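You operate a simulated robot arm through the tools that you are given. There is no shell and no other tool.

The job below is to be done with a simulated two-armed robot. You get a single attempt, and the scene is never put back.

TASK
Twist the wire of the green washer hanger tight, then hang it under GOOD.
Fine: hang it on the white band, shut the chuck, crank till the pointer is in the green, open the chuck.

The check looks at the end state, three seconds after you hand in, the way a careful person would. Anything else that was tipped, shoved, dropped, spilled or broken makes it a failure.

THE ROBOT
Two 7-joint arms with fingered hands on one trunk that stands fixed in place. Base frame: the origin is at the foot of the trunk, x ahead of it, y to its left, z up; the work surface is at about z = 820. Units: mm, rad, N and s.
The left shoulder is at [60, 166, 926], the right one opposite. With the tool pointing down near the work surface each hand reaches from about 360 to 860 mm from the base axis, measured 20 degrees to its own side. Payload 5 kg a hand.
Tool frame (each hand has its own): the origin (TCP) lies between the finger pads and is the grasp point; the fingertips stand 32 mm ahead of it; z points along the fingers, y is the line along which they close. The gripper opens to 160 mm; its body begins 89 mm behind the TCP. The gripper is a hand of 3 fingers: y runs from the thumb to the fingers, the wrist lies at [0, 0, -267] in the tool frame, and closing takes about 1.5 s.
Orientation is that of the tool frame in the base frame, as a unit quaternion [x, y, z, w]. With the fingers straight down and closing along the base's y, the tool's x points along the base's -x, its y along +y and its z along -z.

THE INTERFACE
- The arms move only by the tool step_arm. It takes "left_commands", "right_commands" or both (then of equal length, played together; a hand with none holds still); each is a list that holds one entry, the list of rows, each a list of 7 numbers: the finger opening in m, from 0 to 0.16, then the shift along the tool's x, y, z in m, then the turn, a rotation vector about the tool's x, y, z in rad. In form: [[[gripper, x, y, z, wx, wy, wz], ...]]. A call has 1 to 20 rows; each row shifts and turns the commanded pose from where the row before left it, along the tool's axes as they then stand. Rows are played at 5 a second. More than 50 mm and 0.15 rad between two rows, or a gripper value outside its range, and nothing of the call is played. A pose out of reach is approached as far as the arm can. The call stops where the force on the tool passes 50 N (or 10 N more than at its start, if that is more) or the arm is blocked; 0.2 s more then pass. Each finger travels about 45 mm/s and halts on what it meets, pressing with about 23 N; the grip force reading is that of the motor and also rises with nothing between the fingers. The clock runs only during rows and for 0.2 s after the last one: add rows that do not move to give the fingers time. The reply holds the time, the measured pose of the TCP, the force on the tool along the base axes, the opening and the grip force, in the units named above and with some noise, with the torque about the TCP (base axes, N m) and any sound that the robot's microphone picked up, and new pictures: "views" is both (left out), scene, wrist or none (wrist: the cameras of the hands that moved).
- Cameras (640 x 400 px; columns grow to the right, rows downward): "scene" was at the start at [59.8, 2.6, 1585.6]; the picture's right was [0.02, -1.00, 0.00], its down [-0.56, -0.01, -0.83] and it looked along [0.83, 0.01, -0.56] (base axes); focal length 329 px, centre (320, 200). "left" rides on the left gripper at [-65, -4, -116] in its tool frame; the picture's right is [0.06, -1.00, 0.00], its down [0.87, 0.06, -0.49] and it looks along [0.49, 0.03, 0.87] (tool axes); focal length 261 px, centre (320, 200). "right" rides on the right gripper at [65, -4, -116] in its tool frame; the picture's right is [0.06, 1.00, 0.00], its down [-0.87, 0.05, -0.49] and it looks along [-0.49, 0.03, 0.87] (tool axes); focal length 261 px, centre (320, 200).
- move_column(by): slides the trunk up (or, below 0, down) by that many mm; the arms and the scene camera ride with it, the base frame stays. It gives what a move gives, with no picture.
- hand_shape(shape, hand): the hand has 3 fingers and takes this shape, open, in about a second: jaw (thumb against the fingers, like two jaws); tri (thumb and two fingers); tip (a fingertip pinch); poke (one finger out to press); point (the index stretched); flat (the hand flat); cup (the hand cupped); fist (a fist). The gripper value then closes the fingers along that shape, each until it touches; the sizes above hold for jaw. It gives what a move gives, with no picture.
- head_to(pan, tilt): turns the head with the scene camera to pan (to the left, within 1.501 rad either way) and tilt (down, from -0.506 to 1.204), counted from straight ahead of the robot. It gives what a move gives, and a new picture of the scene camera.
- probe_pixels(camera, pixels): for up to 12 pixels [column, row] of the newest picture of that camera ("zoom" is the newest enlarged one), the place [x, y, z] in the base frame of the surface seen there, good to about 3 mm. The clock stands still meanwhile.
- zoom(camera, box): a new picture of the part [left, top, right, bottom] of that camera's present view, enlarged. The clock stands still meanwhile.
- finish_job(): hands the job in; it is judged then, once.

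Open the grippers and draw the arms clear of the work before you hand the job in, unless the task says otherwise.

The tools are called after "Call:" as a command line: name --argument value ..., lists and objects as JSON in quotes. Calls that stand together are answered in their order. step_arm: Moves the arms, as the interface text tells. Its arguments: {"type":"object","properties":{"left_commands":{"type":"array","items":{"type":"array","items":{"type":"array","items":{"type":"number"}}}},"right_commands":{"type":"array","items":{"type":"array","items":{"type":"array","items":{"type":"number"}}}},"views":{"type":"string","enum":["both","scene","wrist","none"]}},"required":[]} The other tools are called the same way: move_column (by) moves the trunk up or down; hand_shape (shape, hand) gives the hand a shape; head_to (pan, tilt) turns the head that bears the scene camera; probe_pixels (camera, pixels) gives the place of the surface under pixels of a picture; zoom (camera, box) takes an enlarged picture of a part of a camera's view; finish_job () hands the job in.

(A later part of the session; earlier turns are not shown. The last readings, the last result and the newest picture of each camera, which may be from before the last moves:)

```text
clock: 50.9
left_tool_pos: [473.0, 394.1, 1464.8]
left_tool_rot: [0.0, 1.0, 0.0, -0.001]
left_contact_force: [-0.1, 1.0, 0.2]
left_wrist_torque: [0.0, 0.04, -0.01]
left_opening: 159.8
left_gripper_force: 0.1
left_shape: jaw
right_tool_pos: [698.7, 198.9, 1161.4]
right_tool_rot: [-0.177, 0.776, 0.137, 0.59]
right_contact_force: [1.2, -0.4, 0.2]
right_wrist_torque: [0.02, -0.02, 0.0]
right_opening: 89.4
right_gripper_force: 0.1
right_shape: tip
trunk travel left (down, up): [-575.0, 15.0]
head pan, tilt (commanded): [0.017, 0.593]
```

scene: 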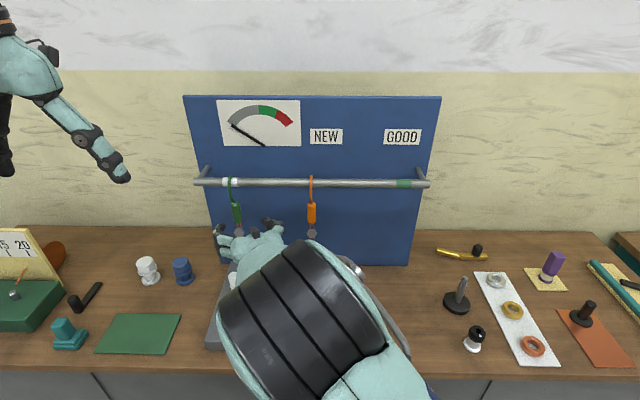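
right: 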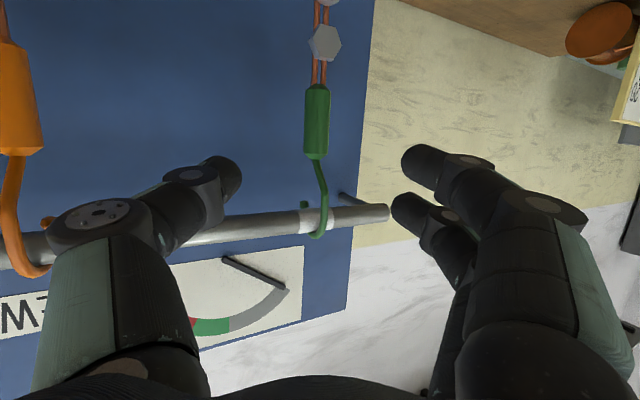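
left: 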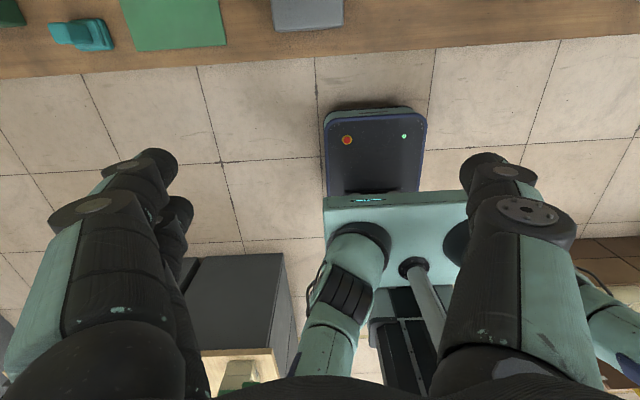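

I carry the right hand back to the right (-y) in free air, clear of the fixture, to about y=-120.

Call:
step_arm --right_commands '[[[0.09, 0.0, 0, -0.03, 0, 0, 0], [0.09, 0.0034, -0.027, -0.0127, 0, 0, 0], [0.09, 0.0034, -0.027, -0.0127, 0, 0, 0], [0.09, 0.0034, -0.027, -0.0127, 0, 0, 0], [0.09, 0.0034, -0.027, -0.0127, 0, 0, 0], [0.09, 0.0034, -0.027, -0.0127, 0, 0, 0], [0.09, 0.0034, -0.027, -0.0127, 0, 0, 0], [0.09, 0.0034, -0.027, -0.0127, 0, 0, 0], [0.09, 0.0034, -0.027, -0.0127, 0, 0, 0], [0.09, 0.0034, -0.027, -0.0127, 0, 0, 0], [0.09, 0.0034, -0.027, -0.0127, 0, 0, 0], [0.09, 0, 0, 0, 0, 0, 0]]]' --views "scene"

```text
clock: 53.5
left_tool_pos: [471.7, 394.3, 1463.9]
left_tool_rot: [-0.001, 1.0, 0.0, -0.001]
left_contact_force: [-0.1, 0.4, -0.2]
left_wrist_torque: [-0.03, -0.02, 0.03]
left_opening: 160.1
left_gripper_force: 0.0
left_shape: jaw
right_tool_pos: [673.9, -113.6, 1169.3]
right_tool_rot: [-0.178, 0.775, 0.137, 0.591]
right_contact_force: [0.2, 0.0, -0.3]
right_wrist_torque: [0.02, 0.01, -0.05]
right_opening: 89.5
right_gripper_force: 0.1
right_shape: tip
trunk travel left (down, up): [-575.0, 15.0]
head pan, tilt (commanded): [0.017, 0.593]
```

scene: 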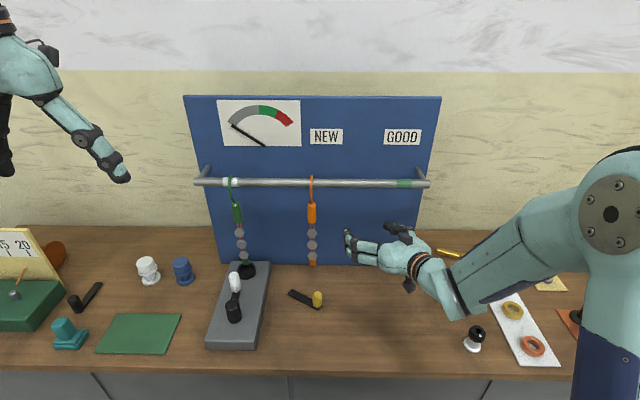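

The right hand is clear. I zoom on the green hanger in its new place and on the chuck below it.

Call:
zoom --camera "scene" --box '[195, 165, 285, 290]'

Call:
zoom --camera "scene" --box '[220, 240, 270, 285]'

Call:
probe_pixels --camera "scene" --pixels '[[240, 231], [241, 244], [242, 256], [243, 264], [237, 212], [231, 182]]'

```text
3.20 times, centred on (240, 228) of scene
```

zoom: 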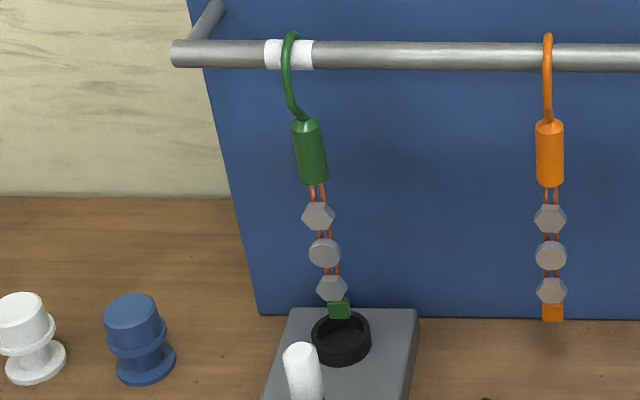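

```text
8.89 times, centred on (245, 262) of scene
```

zoom: 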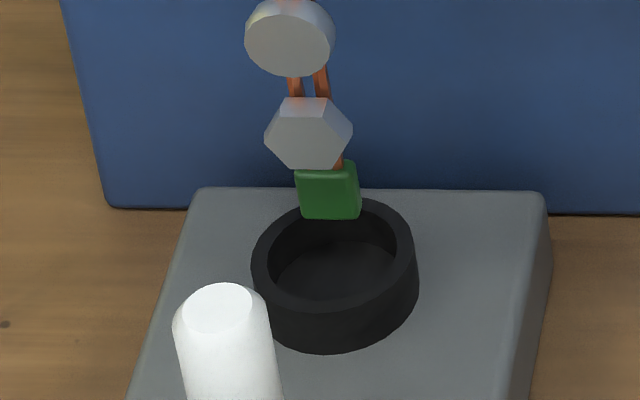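

```text
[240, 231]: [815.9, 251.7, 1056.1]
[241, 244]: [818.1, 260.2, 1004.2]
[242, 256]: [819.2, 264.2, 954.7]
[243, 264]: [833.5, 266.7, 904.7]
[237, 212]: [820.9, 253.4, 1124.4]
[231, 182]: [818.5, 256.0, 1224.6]
```

The tag hangs centred over the chuck ring (tag bottom z≈915, rim z≈887). Now I examine the candidate levers more closely: yellow at (310,300), black at (85,297), gold at (462,253).

Call:
zoom --camera "scene" --box '[425, 235, 500, 275]'

Call:
zoom --camera "scene" --box '[280, 280, 330, 315]'

Call:
zoom --camera "scene" --box '[0, 220, 120, 360]'

Call:
zoom --camera "scene" --box '[440, 250, 640, 370]'

```text
8.53 times, centred on (462, 255) of scene
```

zoom: 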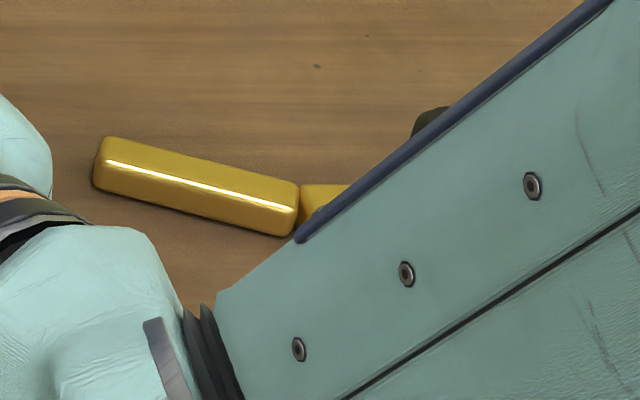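

```text
11.43 times, centred on (305, 298) of scene
```

zoom: 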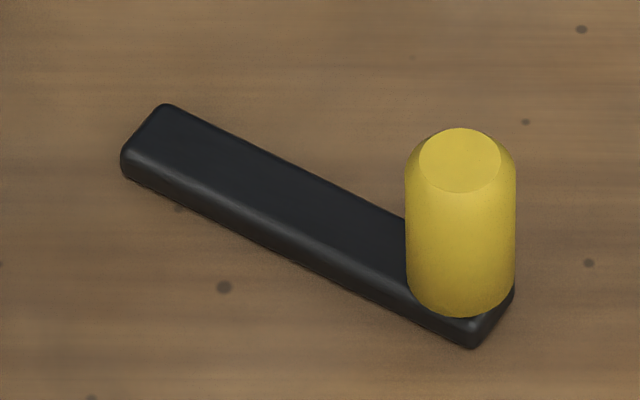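

```text
2.86 times, centred on (60, 290) of scene
```

zoom: 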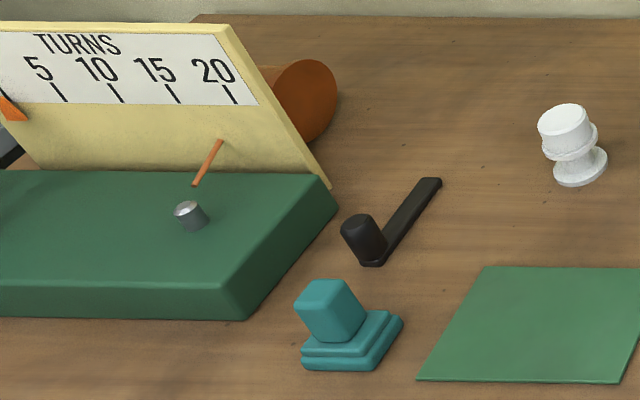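

```text
3.20 times, centred on (540, 310) of scene
```

zoom: 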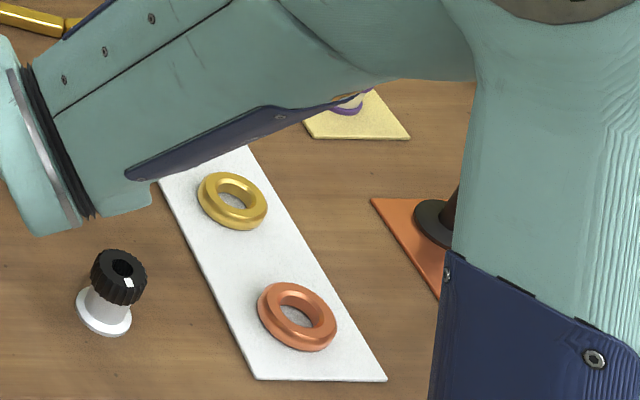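

The left box is a "TURNS" winder with its own black lever, so the yellow-knobbed lever next to this fixture should be its chuck lever. I pitch the right hand to point down in place, then go above the yellow knob (729,20).

Call:
step_arm --right_commands '[[[0.09, 0, 0, 0, 0, 0.145, 0], [0.09, 0, 0, 0, 0, 0.145, 0], [0.09, 0, 0, 0, 0, 0.145, 0], [0.09, 0, 0, 0, 0, 0.145, 0], [0.09, 0, 0, 0, 0, 0.145, 0], [0.09, 0, 0, 0, 0, 0.145, 0], [0.09, 0, 0, 0, 0, 0.145, 0], [0.09, 0, 0, 0, 0, 0.145, 0], [0.09, 0, 0, 0, 0, 0.144, 0], [0.09, 0, 0, 0, 0, 0, 0]]]' --views "both"

```text
clock: 55.7
left_tool_pos: [471.6, 392.1, 1464.7]
left_tool_rot: [0.001, 1.0, 0.0, -0.001]
left_contact_force: [-0.4, -0.2, 0.3]
left_wrist_torque: [0.0, -0.01, 0.01]
left_opening: 159.8
left_gripper_force: 0.0
left_shape: jaw
right_tool_pos: [672.7, -116.9, 1169.2]
right_tool_rot: [-0.224, 0.975, 0.002, -0.001]
right_contact_force: [-0.1, 0.6, 0.2]
right_wrist_torque: [0.01, -0.03, -0.02]
right_opening: 89.8
right_gripper_force: 0.0
right_shape: tip
trunk travel left (down, up): [-575.0, 15.0]
head pan, tilt (commanded): [0.017, 0.593]
```

scene: 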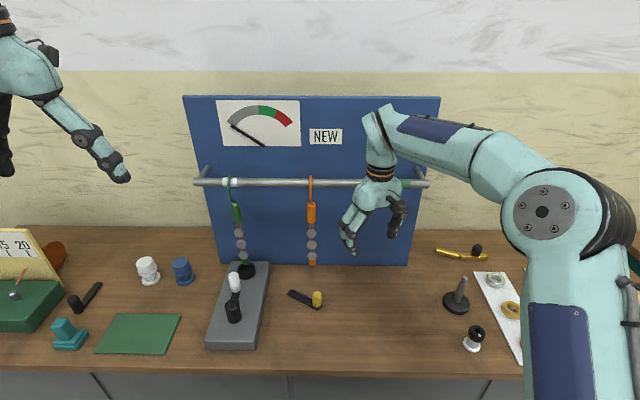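
right: 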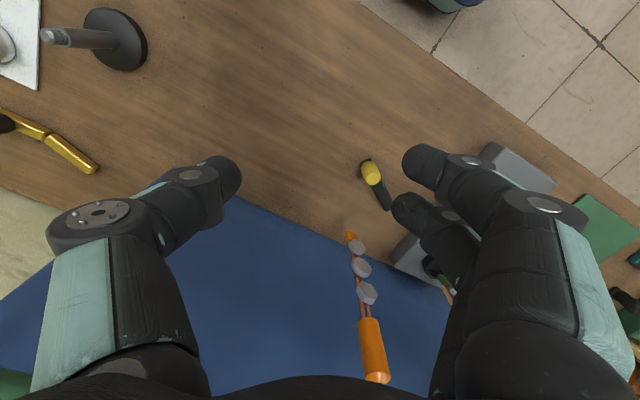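

The hand points down; the wrist camera shows the knob at (371,172). I move above the knob to (729,20,1000).

Call:
step_arm --right_commands '[[[0.09, -0.0184, 0.0165, 0.0283, 0, 0, 0], [0.09, -0.0184, 0.0165, 0.0283, 0, 0, 0], [0.09, -0.0184, 0.0165, 0.0283, 0, 0, 0], [0.09, -0.0184, 0.0165, 0.0283, 0, 0, 0], [0.09, -0.0184, 0.0165, 0.0283, 0, 0, 0], [0.09, -0.0184, 0.0165, 0.0283, 0, 0, 0], [0.09, 0, 0, 0, 0, 0, 0]]]' --views "both"

```text
clock: 57.3
left_tool_pos: [471.4, 393.6, 1465.8]
left_tool_rot: [0.001, 1.0, 0.0, 0.0]
left_contact_force: [-0.2, -1.0, -0.1]
left_wrist_torque: [0.02, -0.02, -0.01]
left_opening: 159.7
left_gripper_force: 0.0
left_shape: jaw
right_tool_pos: [727.1, 23.9, 1000.9]
right_tool_rot: [-0.223, 0.975, 0.001, 0.0]
right_contact_force: [0.3, -0.7, -1.0]
right_wrist_torque: [0.03, -0.01, -0.03]
right_opening: 89.8
right_gripper_force: 0.2
right_shape: tip
trunk travel left (down, up): [-575.0, 15.0]
head pan, tilt (commanded): [0.017, 0.593]
```

scene: 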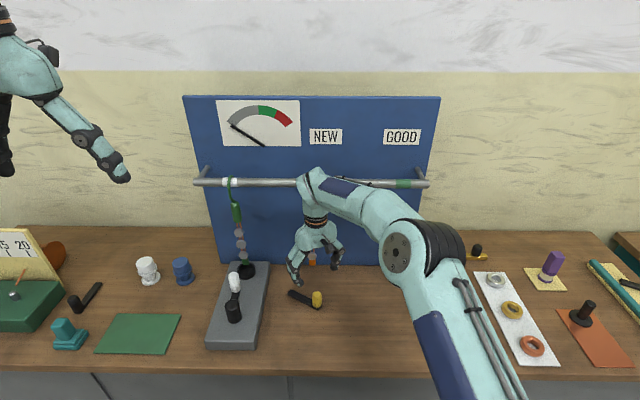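
right: 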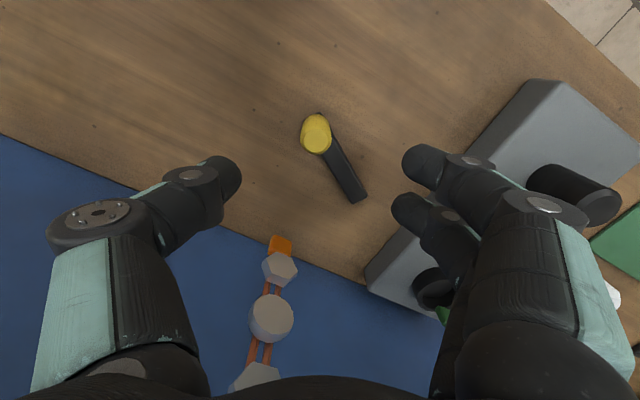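

From above, the knob shows at (316,133) and the bar to (355,200). I zoom and probe knob and bar precisely.

Call:
zoom --camera "right" --box '[280, 90, 380, 220]'

Call:
probe_pixels --camera "right" --pixels '[[315, 140], [303, 133], [330, 130], [316, 116], [317, 152], [345, 170], [362, 197], [350, 200], [340, 150], [357, 200], [280, 245], [270, 315]]'

```text
3.08 times, centred on (330, 155) of right
```

zoom: 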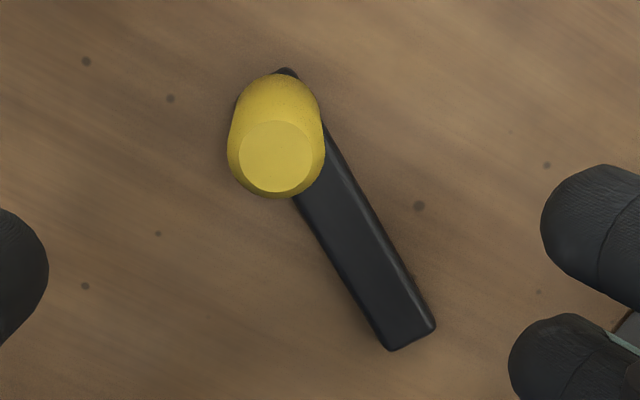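

```text
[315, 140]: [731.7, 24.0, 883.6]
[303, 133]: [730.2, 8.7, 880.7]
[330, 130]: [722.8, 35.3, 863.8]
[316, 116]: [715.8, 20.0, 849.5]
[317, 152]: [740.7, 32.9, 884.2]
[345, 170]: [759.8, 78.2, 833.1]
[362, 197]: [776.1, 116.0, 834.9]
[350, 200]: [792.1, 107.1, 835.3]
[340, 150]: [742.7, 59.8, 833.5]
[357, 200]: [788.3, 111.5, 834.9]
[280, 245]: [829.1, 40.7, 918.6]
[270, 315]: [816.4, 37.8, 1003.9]
```

Knob centre is (731,22), top z 884. I descend to TCP z≈882 around it with the fingers open.

Call:
step_arm --right_commands '[[[0.09, -0.0005, -0.0008, 0.03, 0, 0, 0], [0.09, -0.0005, -0.0008, 0.03, 0, 0, 0], [0.09, -0.0005, -0.0008, 0.03, 0, 0, 0], [0.09, -0.0003, -0.0007, 0.029, 0, 0, 0], [0.09, 0, 0, 0, 0, 0, 0]]]' --views "both"

```text
clock: 58.5
left_tool_pos: [471.6, 394.0, 1465.2]
left_tool_rot: [0.001, 1.0, 0.0, 0.0]
left_contact_force: [0.1, -0.6, 0.6]
left_wrist_torque: [0.0, 0.0, 0.01]
left_opening: 160.0
left_gripper_force: 0.0
left_shape: jaw
right_tool_pos: [730.3, 21.1, 880.8]
right_tool_rot: [-0.223, 0.975, 0.0, -0.001]
right_contact_force: [-0.1, -0.8, -0.1]
right_wrist_torque: [0.02, 0.0, 0.01]
right_opening: 89.7
right_gripper_force: 0.2
right_shape: tip
trunk travel left (down, up): [-575.0, 15.0]
head pan, tilt (commanded): [0.017, 0.593]
```

scene: 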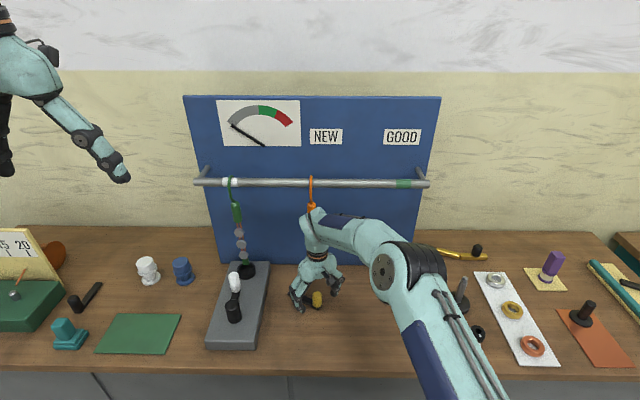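
right: 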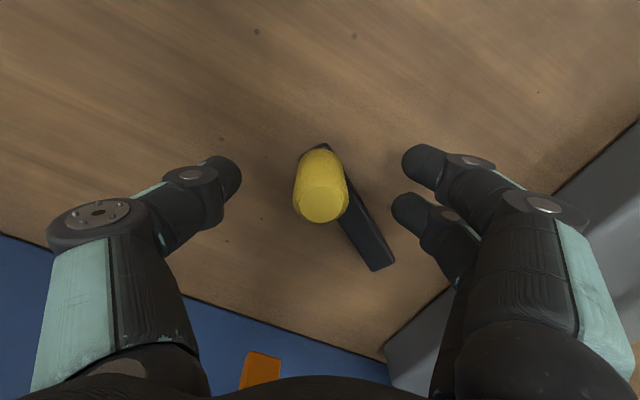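

The knob at (320,190) is centred between the fingers. I close onto it.

Call:
step_arm --right_commands '[[[0.06, 0, 0, 0, 0, 0, 0], [0.045, 0, 0, 0, 0, 0, 0], [0.035, 0, 0, 0, 0, 0, 0], [0.03, 0, 0, 0, 0, 0, 0], [0.025, 0, 0, 0, 0, 0, 0], [0.02, 0, 0, 0, 0, 0, 0], [0.015, 0, 0, 0, 0, 0, 0], [0.015, 0, 0, 0, 0, 0, 0]]]' --views "wrist"

```text
clock: 60.3
left_tool_pos: [471.8, 395.5, 1464.2]
left_tool_rot: [0.001, 1.0, -0.001, 0.0]
left_contact_force: [-1.4, -0.8, 0.5]
left_wrist_torque: [-0.01, -0.03, 0.0]
left_opening: 160.2
left_gripper_force: 0.1
left_shape: jaw
right_tool_pos: [729.8, 21.3, 880.8]
right_tool_rot: [-0.224, 0.975, 0.0, -0.001]
right_contact_force: [1.0, -1.0, -2.9]
right_wrist_torque: [-0.02, 0.01, -0.02]
right_opening: 17.4
right_gripper_force: 23.0
right_shape: tip
trunk travel left (down, up): [-575.0, 15.0]
head pan, tilt (commanded): [0.017, 0.593]
```

right: 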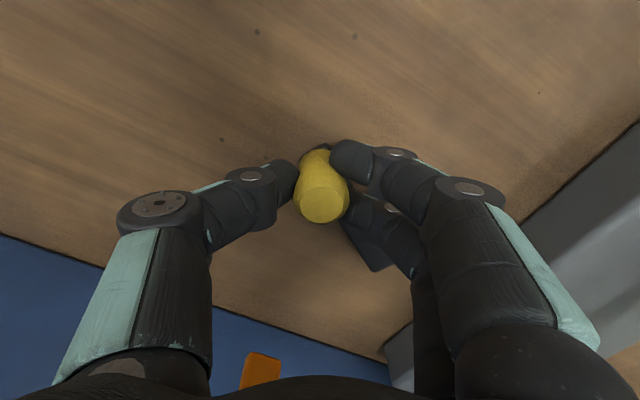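

Gripped at 17.4 mm, 23 N. I try a gentle 10 mm swing of the knob towards the robot and left (clockwise about the far bar end), watching force and whether the bar pivots.

Call:
step_arm --right_commands '[[[0.012, 0.0028, 0.0042, 0, 0, 0, 0], [0.012, 0.0028, 0.0042, 0, 0, 0, 0], [0.012, 0, 0, 0, 0, 0, 0]]]' --views "wrist"

```text
clock: 61.1
left_tool_pos: [472.9, 394.1, 1464.3]
left_tool_rot: [0.001, 1.0, 0.0, 0.0]
left_contact_force: [0.2, -0.1, 0.2]
left_wrist_torque: [0.0, 0.04, -0.01]
left_opening: 159.8
left_gripper_force: 0.1
left_shape: jaw
right_tool_pos: [723.0, 25.5, 879.9]
right_tool_rot: [-0.223, 0.975, 0.001, -0.001]
right_contact_force: [5.8, -3.1, 0.8]
right_wrist_torque: [-0.06, -0.15, -0.49]
right_opening: 17.4
right_gripper_force: 22.7
right_shape: tip
trunk travel left (down, up): [-575.0, 15.0]
head pan, tilt (commanded): [0.017, 0.593]
```

right: 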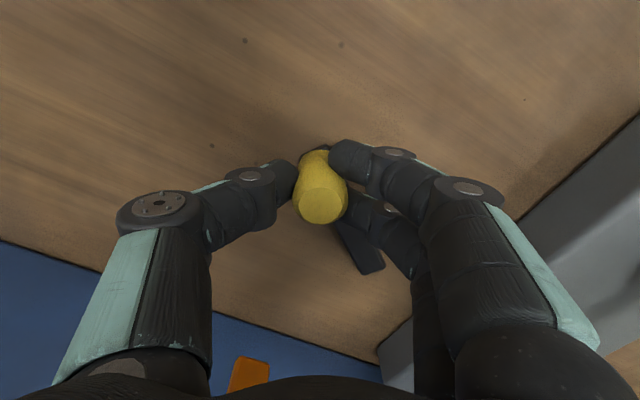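

The far bar end stays put while the knob moves: it is a pivoting lever, with about 6.6 N tangential resistance. I swing it on clockwise in 5° arc steps, turning the hand with it, 20° first.

Call:
step_arm --right_commands '[[[0.012, 0.0037, 0.0074, 0, 0, 0, 0.0873], [0.012, 0.0037, 0.0074, 0, 0, 0, 0.0873], [0.012, 0.0037, 0.0074, 0, 0, 0, 0.0873], [0.012, 0.0037, 0.0074, 0, 0, 0, 0.0873], [0.012, 0, 0, 0, 0, 0, 0]]]' --views "both"

```text
clock: 62.3
left_tool_pos: [472.6, 394.2, 1465.2]
left_tool_rot: [0.0, 1.0, 0.001, -0.001]
left_contact_force: [-0.4, -0.1, -0.7]
left_wrist_torque: [0.0, -0.01, 0.0]
left_opening: 159.9
left_gripper_force: 0.1
left_shape: jaw
right_tool_pos: [698.9, 48.6, 881.1]
right_tool_rot: [-0.051, 0.999, 0.001, -0.003]
right_contact_force: [6.3, -1.9, 5.4]
right_wrist_torque: [-0.09, -0.2, -0.46]
right_opening: 17.5
right_gripper_force: 22.3
right_shape: tip
trunk travel left (down, up): [-575.0, 15.0]
head pan, tilt (commanded): [0.017, 0.593]
```

scene: 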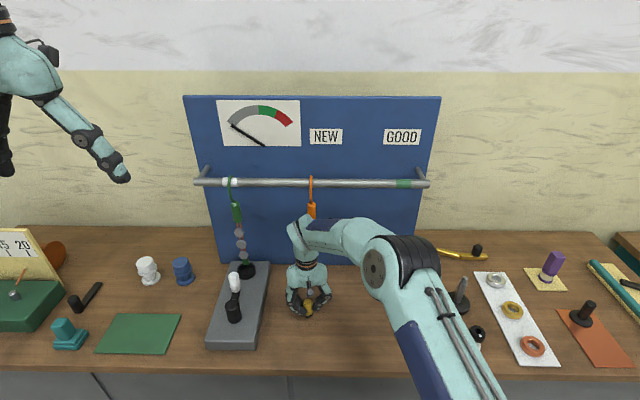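
right: 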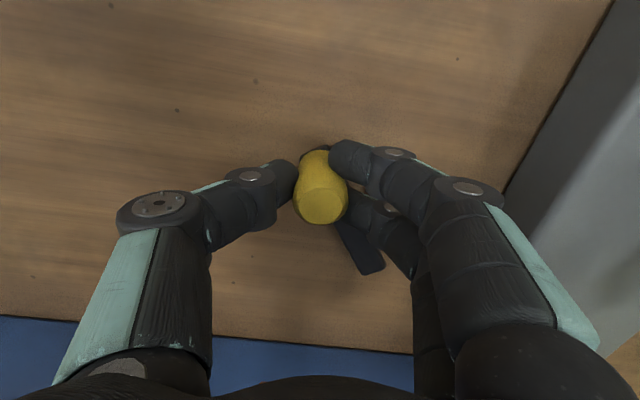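

The lever follows to about 215°. I check the chuck for any change.

Call:
zoom --camera "scene" --box '[220, 235, 270, 290]'

Call:
zoom --camera "right" --box '[260, 130, 420, 290]'

```text
7.27 times, centred on (245, 262) of scene
```

zoom: 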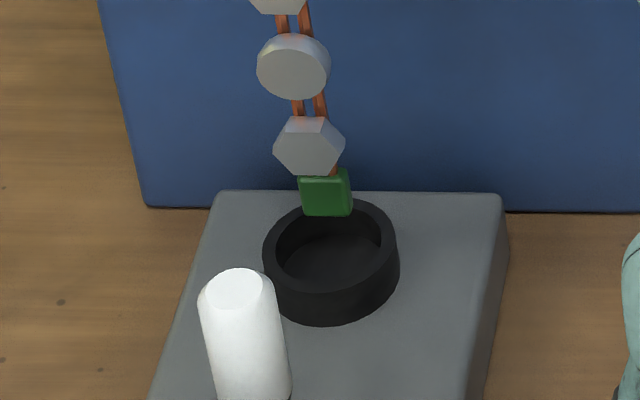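

```text
2.50 times, centred on (340, 210) of right
```

zoom: 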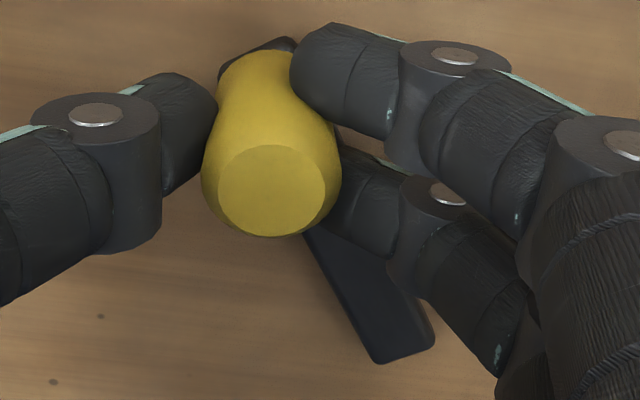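

No visible change yet at the chuck. I continue another 20° along the arc.

Call:
step_arm --right_commands '[[[0.012, 0.0034, 0.0074, 0, 0, 0, 0.0873], [0.012, 0.0034, 0.0074, 0, 0, 0, 0.0873], [0.012, 0.0034, 0.0074, 0, 0, 0, 0.0873], [0.012, 0.0034, 0.0074, 0, 0, 0, 0.0873], [0.012, 0, 0, 0, 0, 0, 0]]]' --views "both"

Call:
zoom --camera "scene" --box '[220, 235, 270, 290]'

```text
clock: 63.5
left_tool_pos: [471.2, 393.1, 1465.0]
left_tool_rot: [0.001, 1.0, 0.0, 0.0]
left_contact_force: [-0.1, -0.2, 0.2]
left_wrist_torque: [-0.02, 0.0, -0.02]
left_opening: 159.8
left_gripper_force: 0.0
left_shape: jaw
right_tool_pos: [685.7, 78.5, 879.6]
right_tool_rot: [0.124, 0.992, 0.001, -0.001]
right_contact_force: [-1.3, -4.2, 6.4]
right_wrist_torque: [-0.12, -0.03, -0.36]
right_opening: 17.5
right_gripper_force: 22.9
right_shape: tip
trunk travel left (down, up): [-575.0, 15.0]
head pan, tilt (commanded): [0.017, 0.593]
```

scene: 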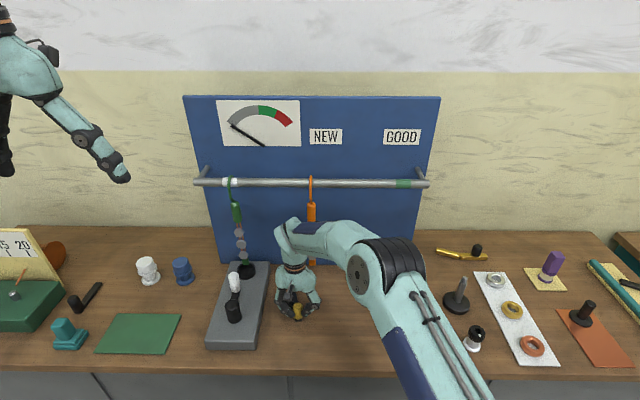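
right: 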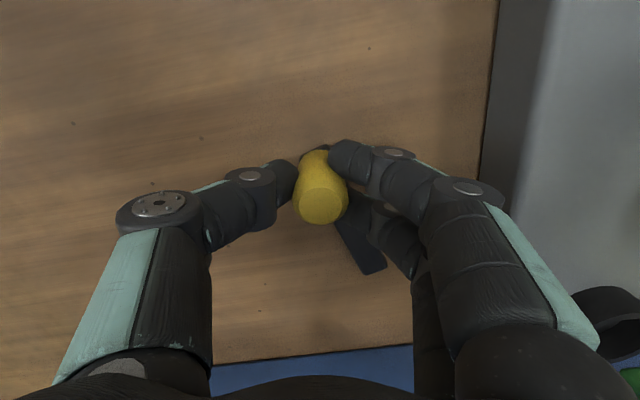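

```text
7.27 times, centred on (245, 262) of scene
```

zoom: 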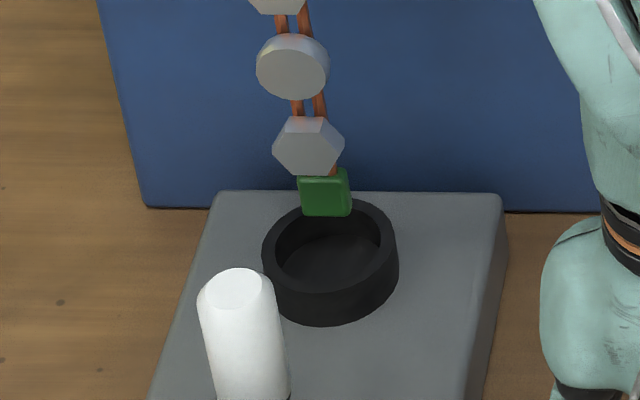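

The lever is at about 195°, still moving freely (≈4 N). I continue 20° more.

Call:
step_arm --right_commands '[[[0.012, 0.0035, 0.0074, 0, 0, 0, 0.0873], [0.012, 0.0035, 0.0074, 0, 0, 0, 0.0873], [0.012, 0.0035, 0.0074, 0, 0, 0, 0.0873], [0.012, 0.0035, 0.0074, 0, 0, 0, 0.0873], [0.012, 0, 0, 0, 0, 0, 0]]]' --views "both"

Call:
zoom --camera "scene" --box '[220, 235, 270, 290]'

```text
clock: 64.7
left_tool_pos: [472.2, 393.4, 1466.3]
left_tool_rot: [-0.001, 1.0, 0.0, 0.0]
left_contact_force: [0.2, -0.1, -0.4]
left_wrist_torque: [-0.01, -0.01, 0.0]
left_opening: 159.7
left_gripper_force: 0.0
left_shape: jaw
right_tool_pos: [684.6, 108.0, 880.1]
right_tool_rot: [0.295, 0.956, -0.002, -0.002]
right_contact_force: [-6.6, -16.8, 2.5]
right_wrist_torque: [-0.53, 0.22, 0.08]
right_opening: 17.8
right_gripper_force: 22.9
right_shape: tip
trunk travel left (down, up): [-575.0, 15.0]
head pan, tilt (commanded): [0.017, 0.593]
```

scene: 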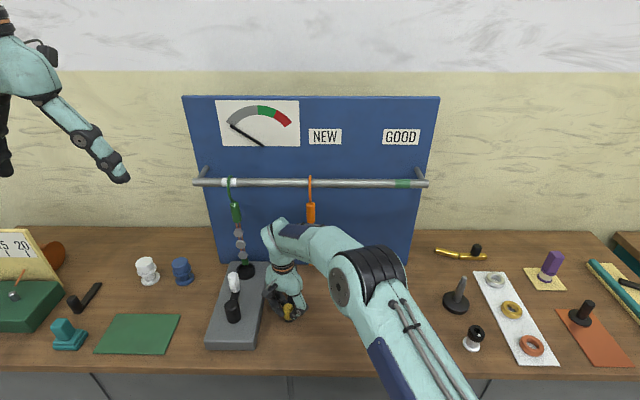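
right: 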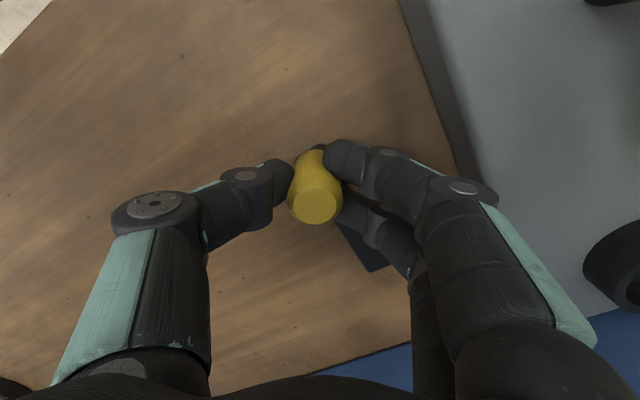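

```text
7.27 times, centred on (245, 262) of scene
```

zoom: 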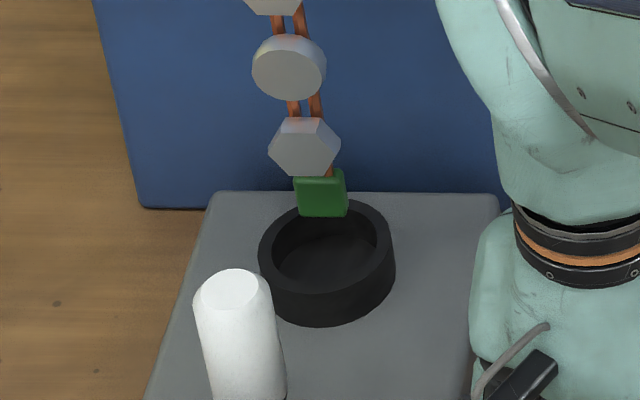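

Resistance jumped to 17 N: the lever has reached its stop near 180° (a 60° swing). I ease off 2 mm and open the fingers, watching whether the lever stays.

Call:
step_arm --right_commands '[[[0.012, -0.0008, -0.0018, 0, 0, 0, 0], [0.03, 0, 0, 0, 0, 0, 0], [0.05, 0, 0, 0, 0, 0, 0], [0.07, 0, 0, 0, 0, 0, 0], [0.09, 0, 0, 0, 0, 0, 0], [0.09, 0, 0, 0, 0, 0, 0], [0.09, 0, 0, 0, 0, 0, 0]]]' --views "both"

Call:
zoom --camera "scene" --box '[220, 235, 270, 290]'

```text
clock: 66.3
left_tool_pos: [471.8, 393.8, 1464.8]
left_tool_rot: [0.0, 1.0, 0.0, 0.0]
left_contact_force: [-0.2, -0.7, 0.0]
left_wrist_torque: [0.01, 0.0, -0.01]
left_opening: 160.0
left_gripper_force: 0.1
left_shape: jaw
right_tool_pos: [683.5, 108.3, 880.1]
right_tool_rot: [0.293, 0.956, -0.001, -0.002]
right_contact_force: [-0.5, -0.8, 0.6]
right_wrist_torque: [0.0, 0.03, 0.03]
right_opening: 89.1
right_gripper_force: 0.0
right_shape: tip
trunk travel left (down, up): [-575.0, 15.0]
head pan, tilt (commanded): [0.017, 0.593]
```

scene: 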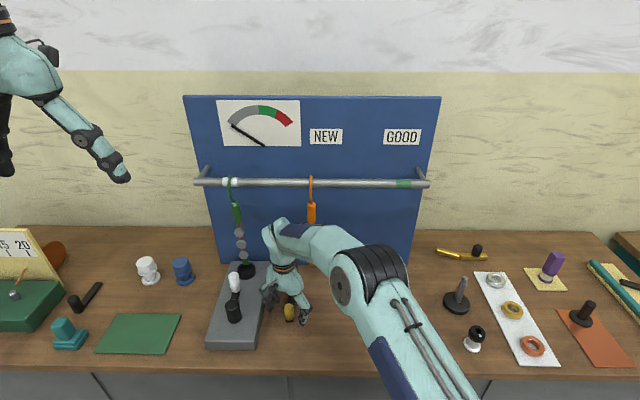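
right: 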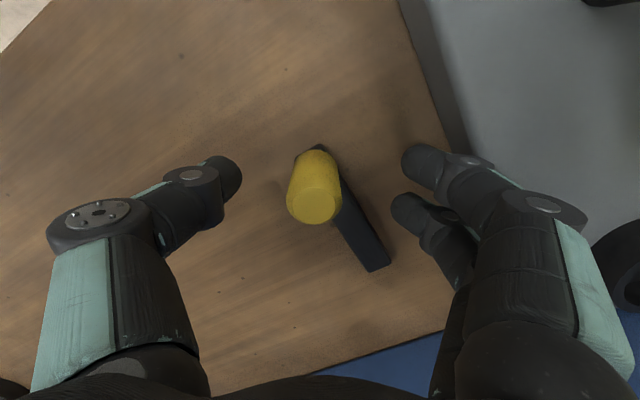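

```text
7.27 times, centred on (245, 262) of scene
```

zoom: 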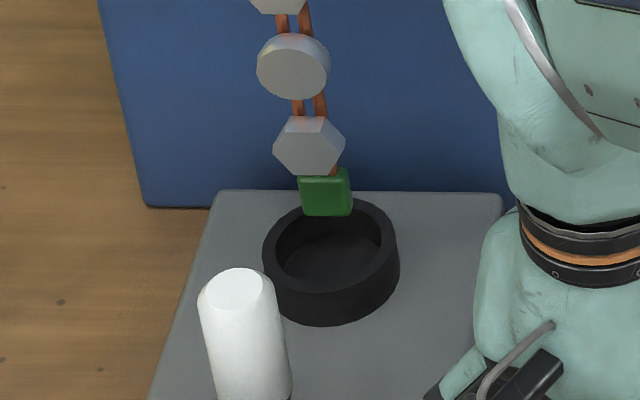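

The lever stayed at its shut stop. I raise the right hand and take it away to the right, while the left hand takes the "tip" shape for the crank.

Call:
step_arm --right_commands '[[[0.09, 0, 0, -0.03, 0, 0, 0], [0.09, 0, 0, -0.04, 0, 0, 0], [0.09, 0, 0, -0.04, 0, 0, 0], [0.09, 0, 0, -0.04, 0, 0, 0], [0.09, -0.0224, -0.0331, 0, 0, 0, 0], [0.09, -0.0224, -0.0331, 0, 0, 0, 0], [0.09, -0.0224, -0.0331, 0, 0, 0, 0], [0.09, -0.0224, -0.0331, 0, 0, 0, 0], [0.09, -0.0224, -0.0331, 0, 0, 0, 0], [0.09, -0.0224, -0.0331, 0, 0, 0, 0], [0.09, -0.0224, -0.0331, 0, 0, 0, 0], [0.09, 0, 0, 0, 0, 0, 0]]]' --views "scene"

Call:
hand_shape --hand "left" --shape "tip"

```text
clock: 68.9
left_tool_pos: [472.1, 395.4, 1463.1]
left_tool_rot: [0.0, 1.0, -0.001, -0.001]
left_contact_force: [0.1, 1.7, 0.7]
left_wrist_torque: [-0.01, -0.01, -0.02]
left_opening: 159.8
left_gripper_force: 0.0
left_shape: jaw
right_tool_pos: [683.9, -168.6, 1029.8]
right_tool_rot: [0.293, 0.956, 0.001, -0.002]
right_contact_force: [0.0, 0.4, -0.2]
right_wrist_torque: [-0.01, -0.02, 0.05]
right_opening: 89.5
right_gripper_force: 0.1
right_shape: tip
trunk travel left (down, up): [-575.0, 15.0]
head pan, tilt (commanded): [0.017, 0.593]
```

scene: 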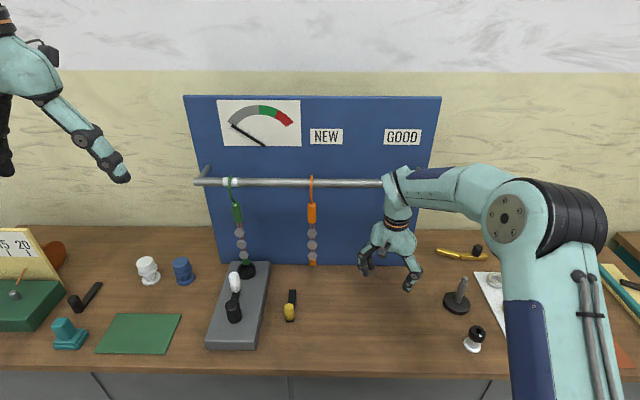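

```text
clock: 69.8
left_tool_pos: [472.4, 393.8, 1463.6]
left_tool_rot: [0.0, 1.0, 0.0, 0.0]
left_contact_force: [0.2, 0.6, 0.3]
left_wrist_torque: [-0.01, 0.01, -0.01]
left_opening: 159.7
left_gripper_force: 0.1
left_shape: tip
right_tool_pos: [683.2, -168.3, 1028.8]
right_tool_rot: [0.293, 0.956, 0.0, -0.002]
right_contact_force: [0.7, -0.7, 1.2]
right_wrist_torque: [0.03, -0.01, -0.02]
right_opening: 89.4
right_gripper_force: 0.0
right_shape: tip
trunk travel left (down, up): [-575.0, 15.0]
head pan, tilt (commanded): [0.017, 0.593]
```

The lever now points at the robot. I zoom on the chuck and the hanger once more with a clear view.

Call:
zoom --camera "scene" --box '[210, 235, 310, 330]'

Call:
zoom --camera "scene" --box '[205, 90, 310, 160]'

Call:
zoom --camera "scene" --box '[215, 200, 275, 290]'

```text
4.21 times, centred on (260, 282) of scene
```

zoom: 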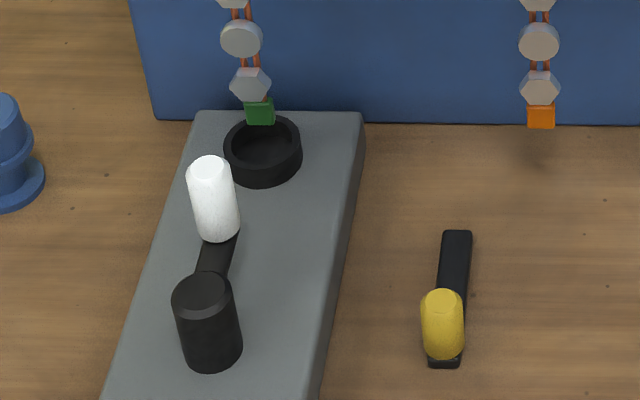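

```text
5.71 times, centred on (258, 125) of scene
```

zoom: 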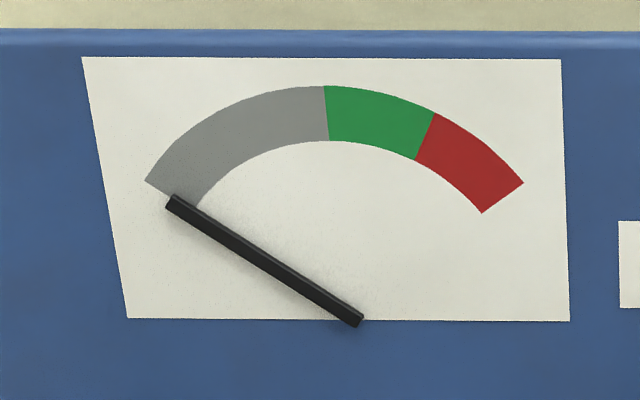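

```text
4.44 times, centred on (245, 245) of scene
```

zoom: 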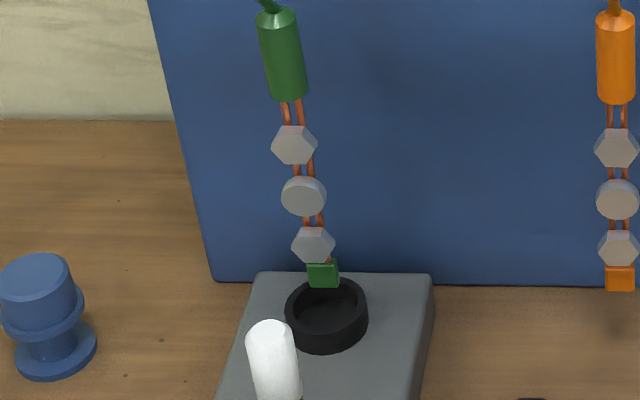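

The pointer rests at the far left; green spans roughly 99°–71° on the dial. I bring the left hand over the crank to (640,258,1150) and tilt it 25° forward.

Call:
step_arm --left_commands '[[[0.1, -0.0168, -0.0136, 0.0314, 0, 0, 0], [0.1, -0.0168, -0.0136, 0.0314, 0, 0, 0], [0.1, -0.0168, -0.0136, 0.0314, 0, 0, 0], [0.1, -0.0168, -0.0136, 0.0314, 0, 0, 0], [0.1, -0.0168, -0.0136, 0.0314, 0, 0, 0], [0.1, -0.0168, -0.0136, 0.0314, 0, 0, 0], [0.1, -0.0168, -0.0136, 0.0314, 0, 0, 0], [0.09, -0.0168, -0.0136, 0.0314, 0, 0, 0], [0.09, -0.0168, -0.0136, 0.0314, 0, 0, 0], [0.09, -0.0168, -0.0136, 0.0314, 0, 0, 0], [0.09, 0, 0, 0, 0, -0.145, 0], [0.09, 0, 0, 0, 0, -0.145, 0], [0.09, 0, 0, 0, 0, -0.146, 0], [0.09, 0, 0, 0, 0, 0, 0]]]' --views "both"

```text
clock: 72.8
left_tool_pos: [640.8, 256.9, 1150.2]
left_tool_rot: [0.0, 0.976, 0.0, 0.217]
left_contact_force: [-0.3, 0.8, -0.3]
left_wrist_torque: [0.02, 0.01, 0.0]
left_opening: 90.4
left_gripper_force: 0.0
left_shape: tip
right_tool_pos: [685.2, -168.4, 1028.3]
right_tool_rot: [0.294, 0.956, -0.001, -0.002]
right_contact_force: [-0.4, 0.2, -0.2]
right_wrist_torque: [0.03, 0.03, 0.05]
right_opening: 89.4
right_gripper_force: 0.0
right_shape: tip
trunk travel left (down, up): [-575.0, 15.0]
head pan, tilt (commanded): [0.017, 0.593]
```

scene: 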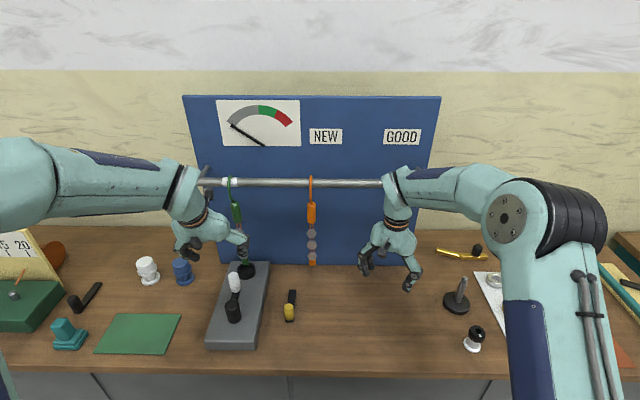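
left: 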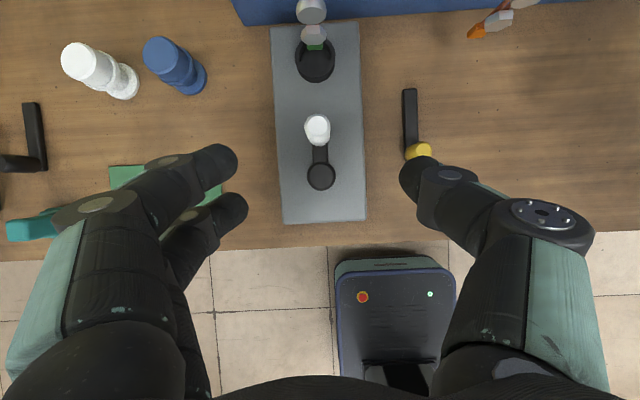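

The left camera looks straight down: ring (316,62), white handle (317,130), hub (321,175). I probe these for precise positions.

Call:
probe_pixels --camera "left" --pixels '[[317, 127], [307, 130], [328, 130], [317, 117], [317, 140], [321, 178], [308, 178], [335, 178], [297, 62], [335, 62], [316, 82], [318, 155]]'

Call:
zoom --camera "left" --box '[260, 0, 380, 220]'

```text
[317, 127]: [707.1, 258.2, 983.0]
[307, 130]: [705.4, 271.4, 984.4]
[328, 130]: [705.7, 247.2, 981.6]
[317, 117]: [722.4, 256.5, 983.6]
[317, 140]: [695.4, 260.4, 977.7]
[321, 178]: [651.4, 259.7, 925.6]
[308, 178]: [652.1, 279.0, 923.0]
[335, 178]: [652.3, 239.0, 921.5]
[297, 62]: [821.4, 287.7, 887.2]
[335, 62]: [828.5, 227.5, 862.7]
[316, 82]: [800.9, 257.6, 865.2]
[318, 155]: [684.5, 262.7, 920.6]
```

```text
1.82 times, centred on (320, 110) of left
```

zoom: 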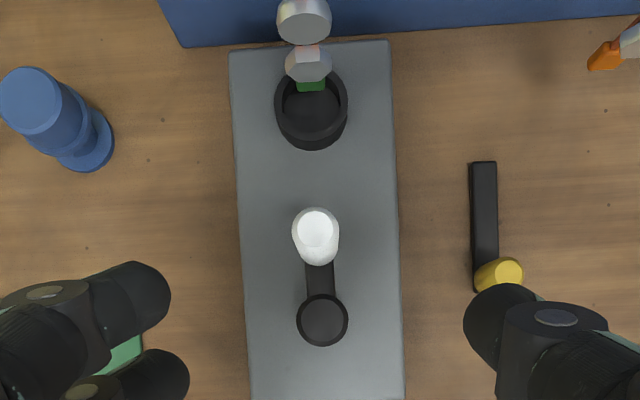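

Handle centre ≈(709,259), hub ≈(653,259), crank radius ≈56 mm. I move above the handle, then descend around it with the fingers open 90 mm.

Call:
step_arm --left_commands '[[[0.09, -0.0053, 0.0007, 0.0356, 0, 0, 0], [0.09, -0.0053, 0.0007, 0.0356, 0, 0, 0], [0.09, -0.0053, 0.0007, 0.0356, 0, 0, 0], [0.09, 0.0084, 0, 0.0179, 0, 0, 0], [0.09, 0.0084, 0, 0.0179, 0, 0, 0], [0.09, 0.0084, 0, 0.0179, 0, 0, 0], [0.09, 0.0083, 0, 0.0179, 0, 0, 0], [0.09, 0, 0, 0, 0, 0, 0]]]' --views "both"

```text
clock: 74.6
left_tool_pos: [699.4, 259.2, 979.9]
left_tool_rot: [0.0, 0.976, 0.0, 0.217]
left_contact_force: [-0.1, -0.3, -0.3]
left_wrist_torque: [-0.04, 0.03, -0.01]
left_opening: 90.3
left_gripper_force: 0.0
left_shape: tip
right_tool_pos: [684.1, -170.0, 1029.1]
right_tool_rot: [0.293, 0.956, 0.0, -0.002]
right_contact_force: [0.0, -0.1, -0.2]
right_wrist_torque: [-0.04, 0.01, 0.01]
right_opening: 89.5
right_gripper_force: 0.0
right_shape: tip
trunk travel left (down, up): [-575.0, 15.0]
head pan, tilt (commanded): [0.017, 0.593]
```

scene: 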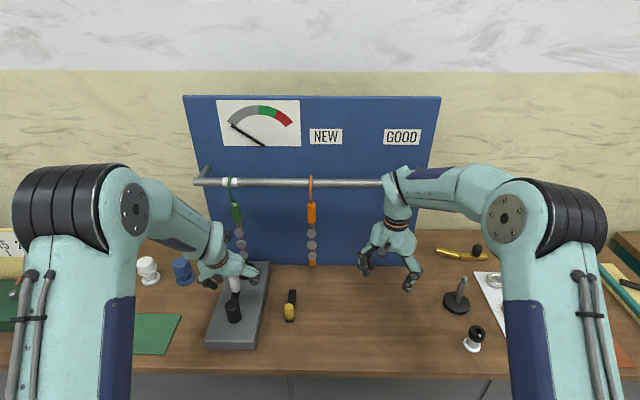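
left: 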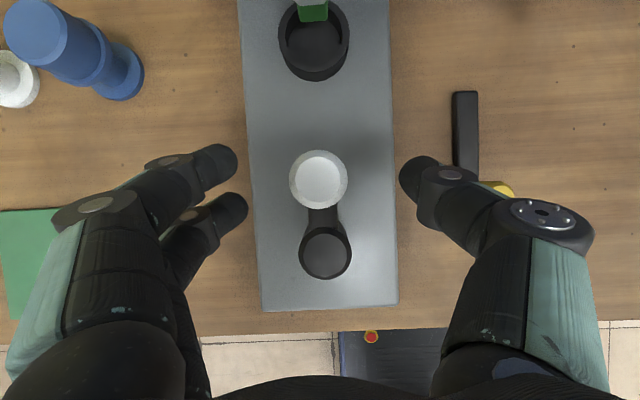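

The white handle is centred at (318,182) between the fingers. I close on it gently.

Call:
step_arm --left_commands '[[[0.06, 0, 0, 0, 0, 0, 0], [0.045, 0, 0, 0, 0, 0, 0], [0.035, 0, 0, 0, 0, 0, 0], [0.03, 0, 0, 0, 0, 0, 0], [0.025, 0, 0, 0, 0, 0, 0], [0.02, 0, 0, 0, 0, 0, 0], [0.016, 0, 0, 0, 0, 0, 0], [0.016, 0, 0, 0, 0, 0, 0]]]' --views "wrist"

```text
clock: 76.4
left_tool_pos: [700.7, 259.8, 980.9]
left_tool_rot: [0.002, 0.976, 0.0, 0.217]
left_contact_force: [0.8, -1.0, -1.5]
left_wrist_torque: [0.02, 0.08, 0.02]
left_opening: 19.9
left_gripper_force: 23.2
left_shape: tip
right_tool_pos: [684.9, -169.5, 1027.4]
right_tool_rot: [0.294, 0.956, 0.0, -0.001]
right_contact_force: [-0.1, 0.4, -0.5]
right_wrist_torque: [0.01, 0.0, -0.03]
right_opening: 89.4
right_gripper_force: 0.0
right_shape: tip
trunk travel left (down, up): [-575.0, 15.0]
head pan, tilt (commanded): [0.017, 0.593]
```

left: 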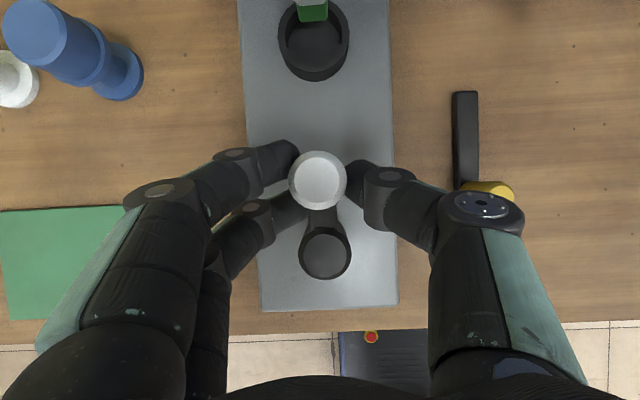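

Firm hold at 19.9 mm. I crank the first 30° clockwise (handle moving right) and watch forces and the gauge.

Call:
step_arm --left_commands '[[[0.014, 0.0008, -0.0097, -0.0004, 0, 0, 0], [0.014, 0.0023, -0.0094, -0.0011, 0, 0, 0], [0.014, 0.0037, -0.0089, -0.0018, 0, 0, 0], [0.014, 0, 0, 0, 0, 0, 0]]]' --views "both"

Call:
zoom --camera "scene" --box '[205, 90, 310, 160]'

Call:
zoom --camera "scene" --box '[205, 195, 285, 300]'

```text
clock: 77.4
left_tool_pos: [692.9, 231.6, 979.8]
left_tool_rot: [0.001, 0.977, 0.0, 0.215]
left_contact_force: [2.7, 0.4, -6.1]
left_wrist_torque: [0.04, 0.05, 0.0]
left_opening: 19.2
left_gripper_force: 23.1
left_shape: tip
right_tool_pos: [684.0, -169.8, 1029.1]
right_tool_rot: [0.293, 0.956, -0.001, -0.002]
right_contact_force: [0.5, -0.8, 0.2]
right_wrist_torque: [0.01, 0.02, -0.04]
right_opening: 89.7
right_gripper_force: 0.1
right_shape: tip
trunk travel left (down, up): [-575.0, 15.0]
head pan, tilt (commanded): [0.017, 0.593]
```

scene: 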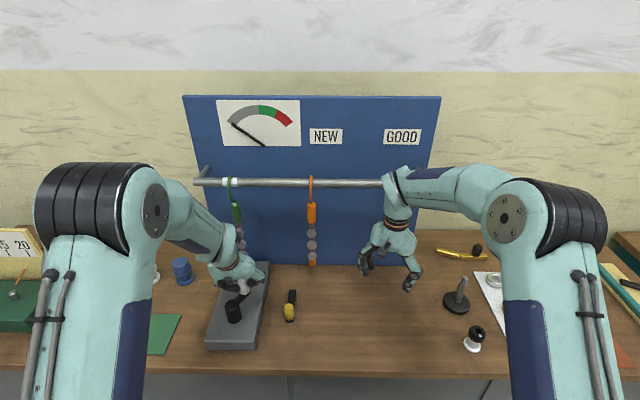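
left: 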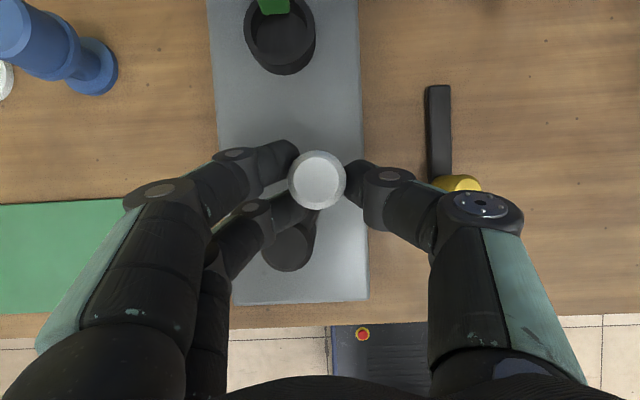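

```text
5.71 times, centred on (258, 125) of scene
```

zoom: 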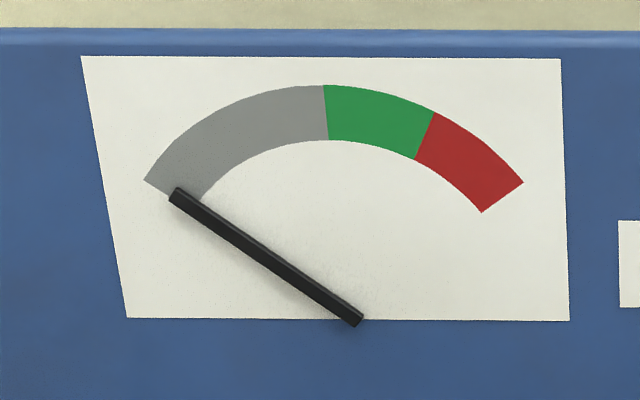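

```text
3.81 times, centred on (245, 248) of scene
```

zoom: 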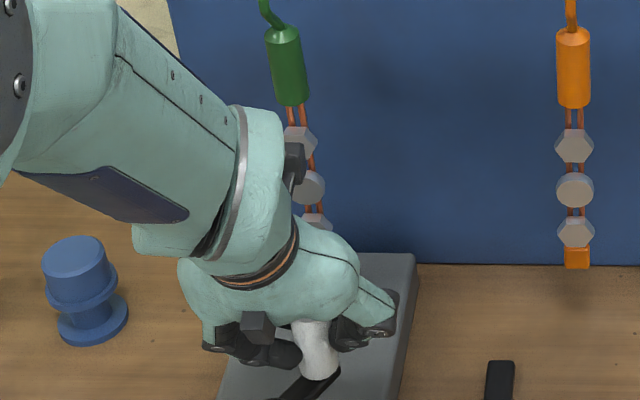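

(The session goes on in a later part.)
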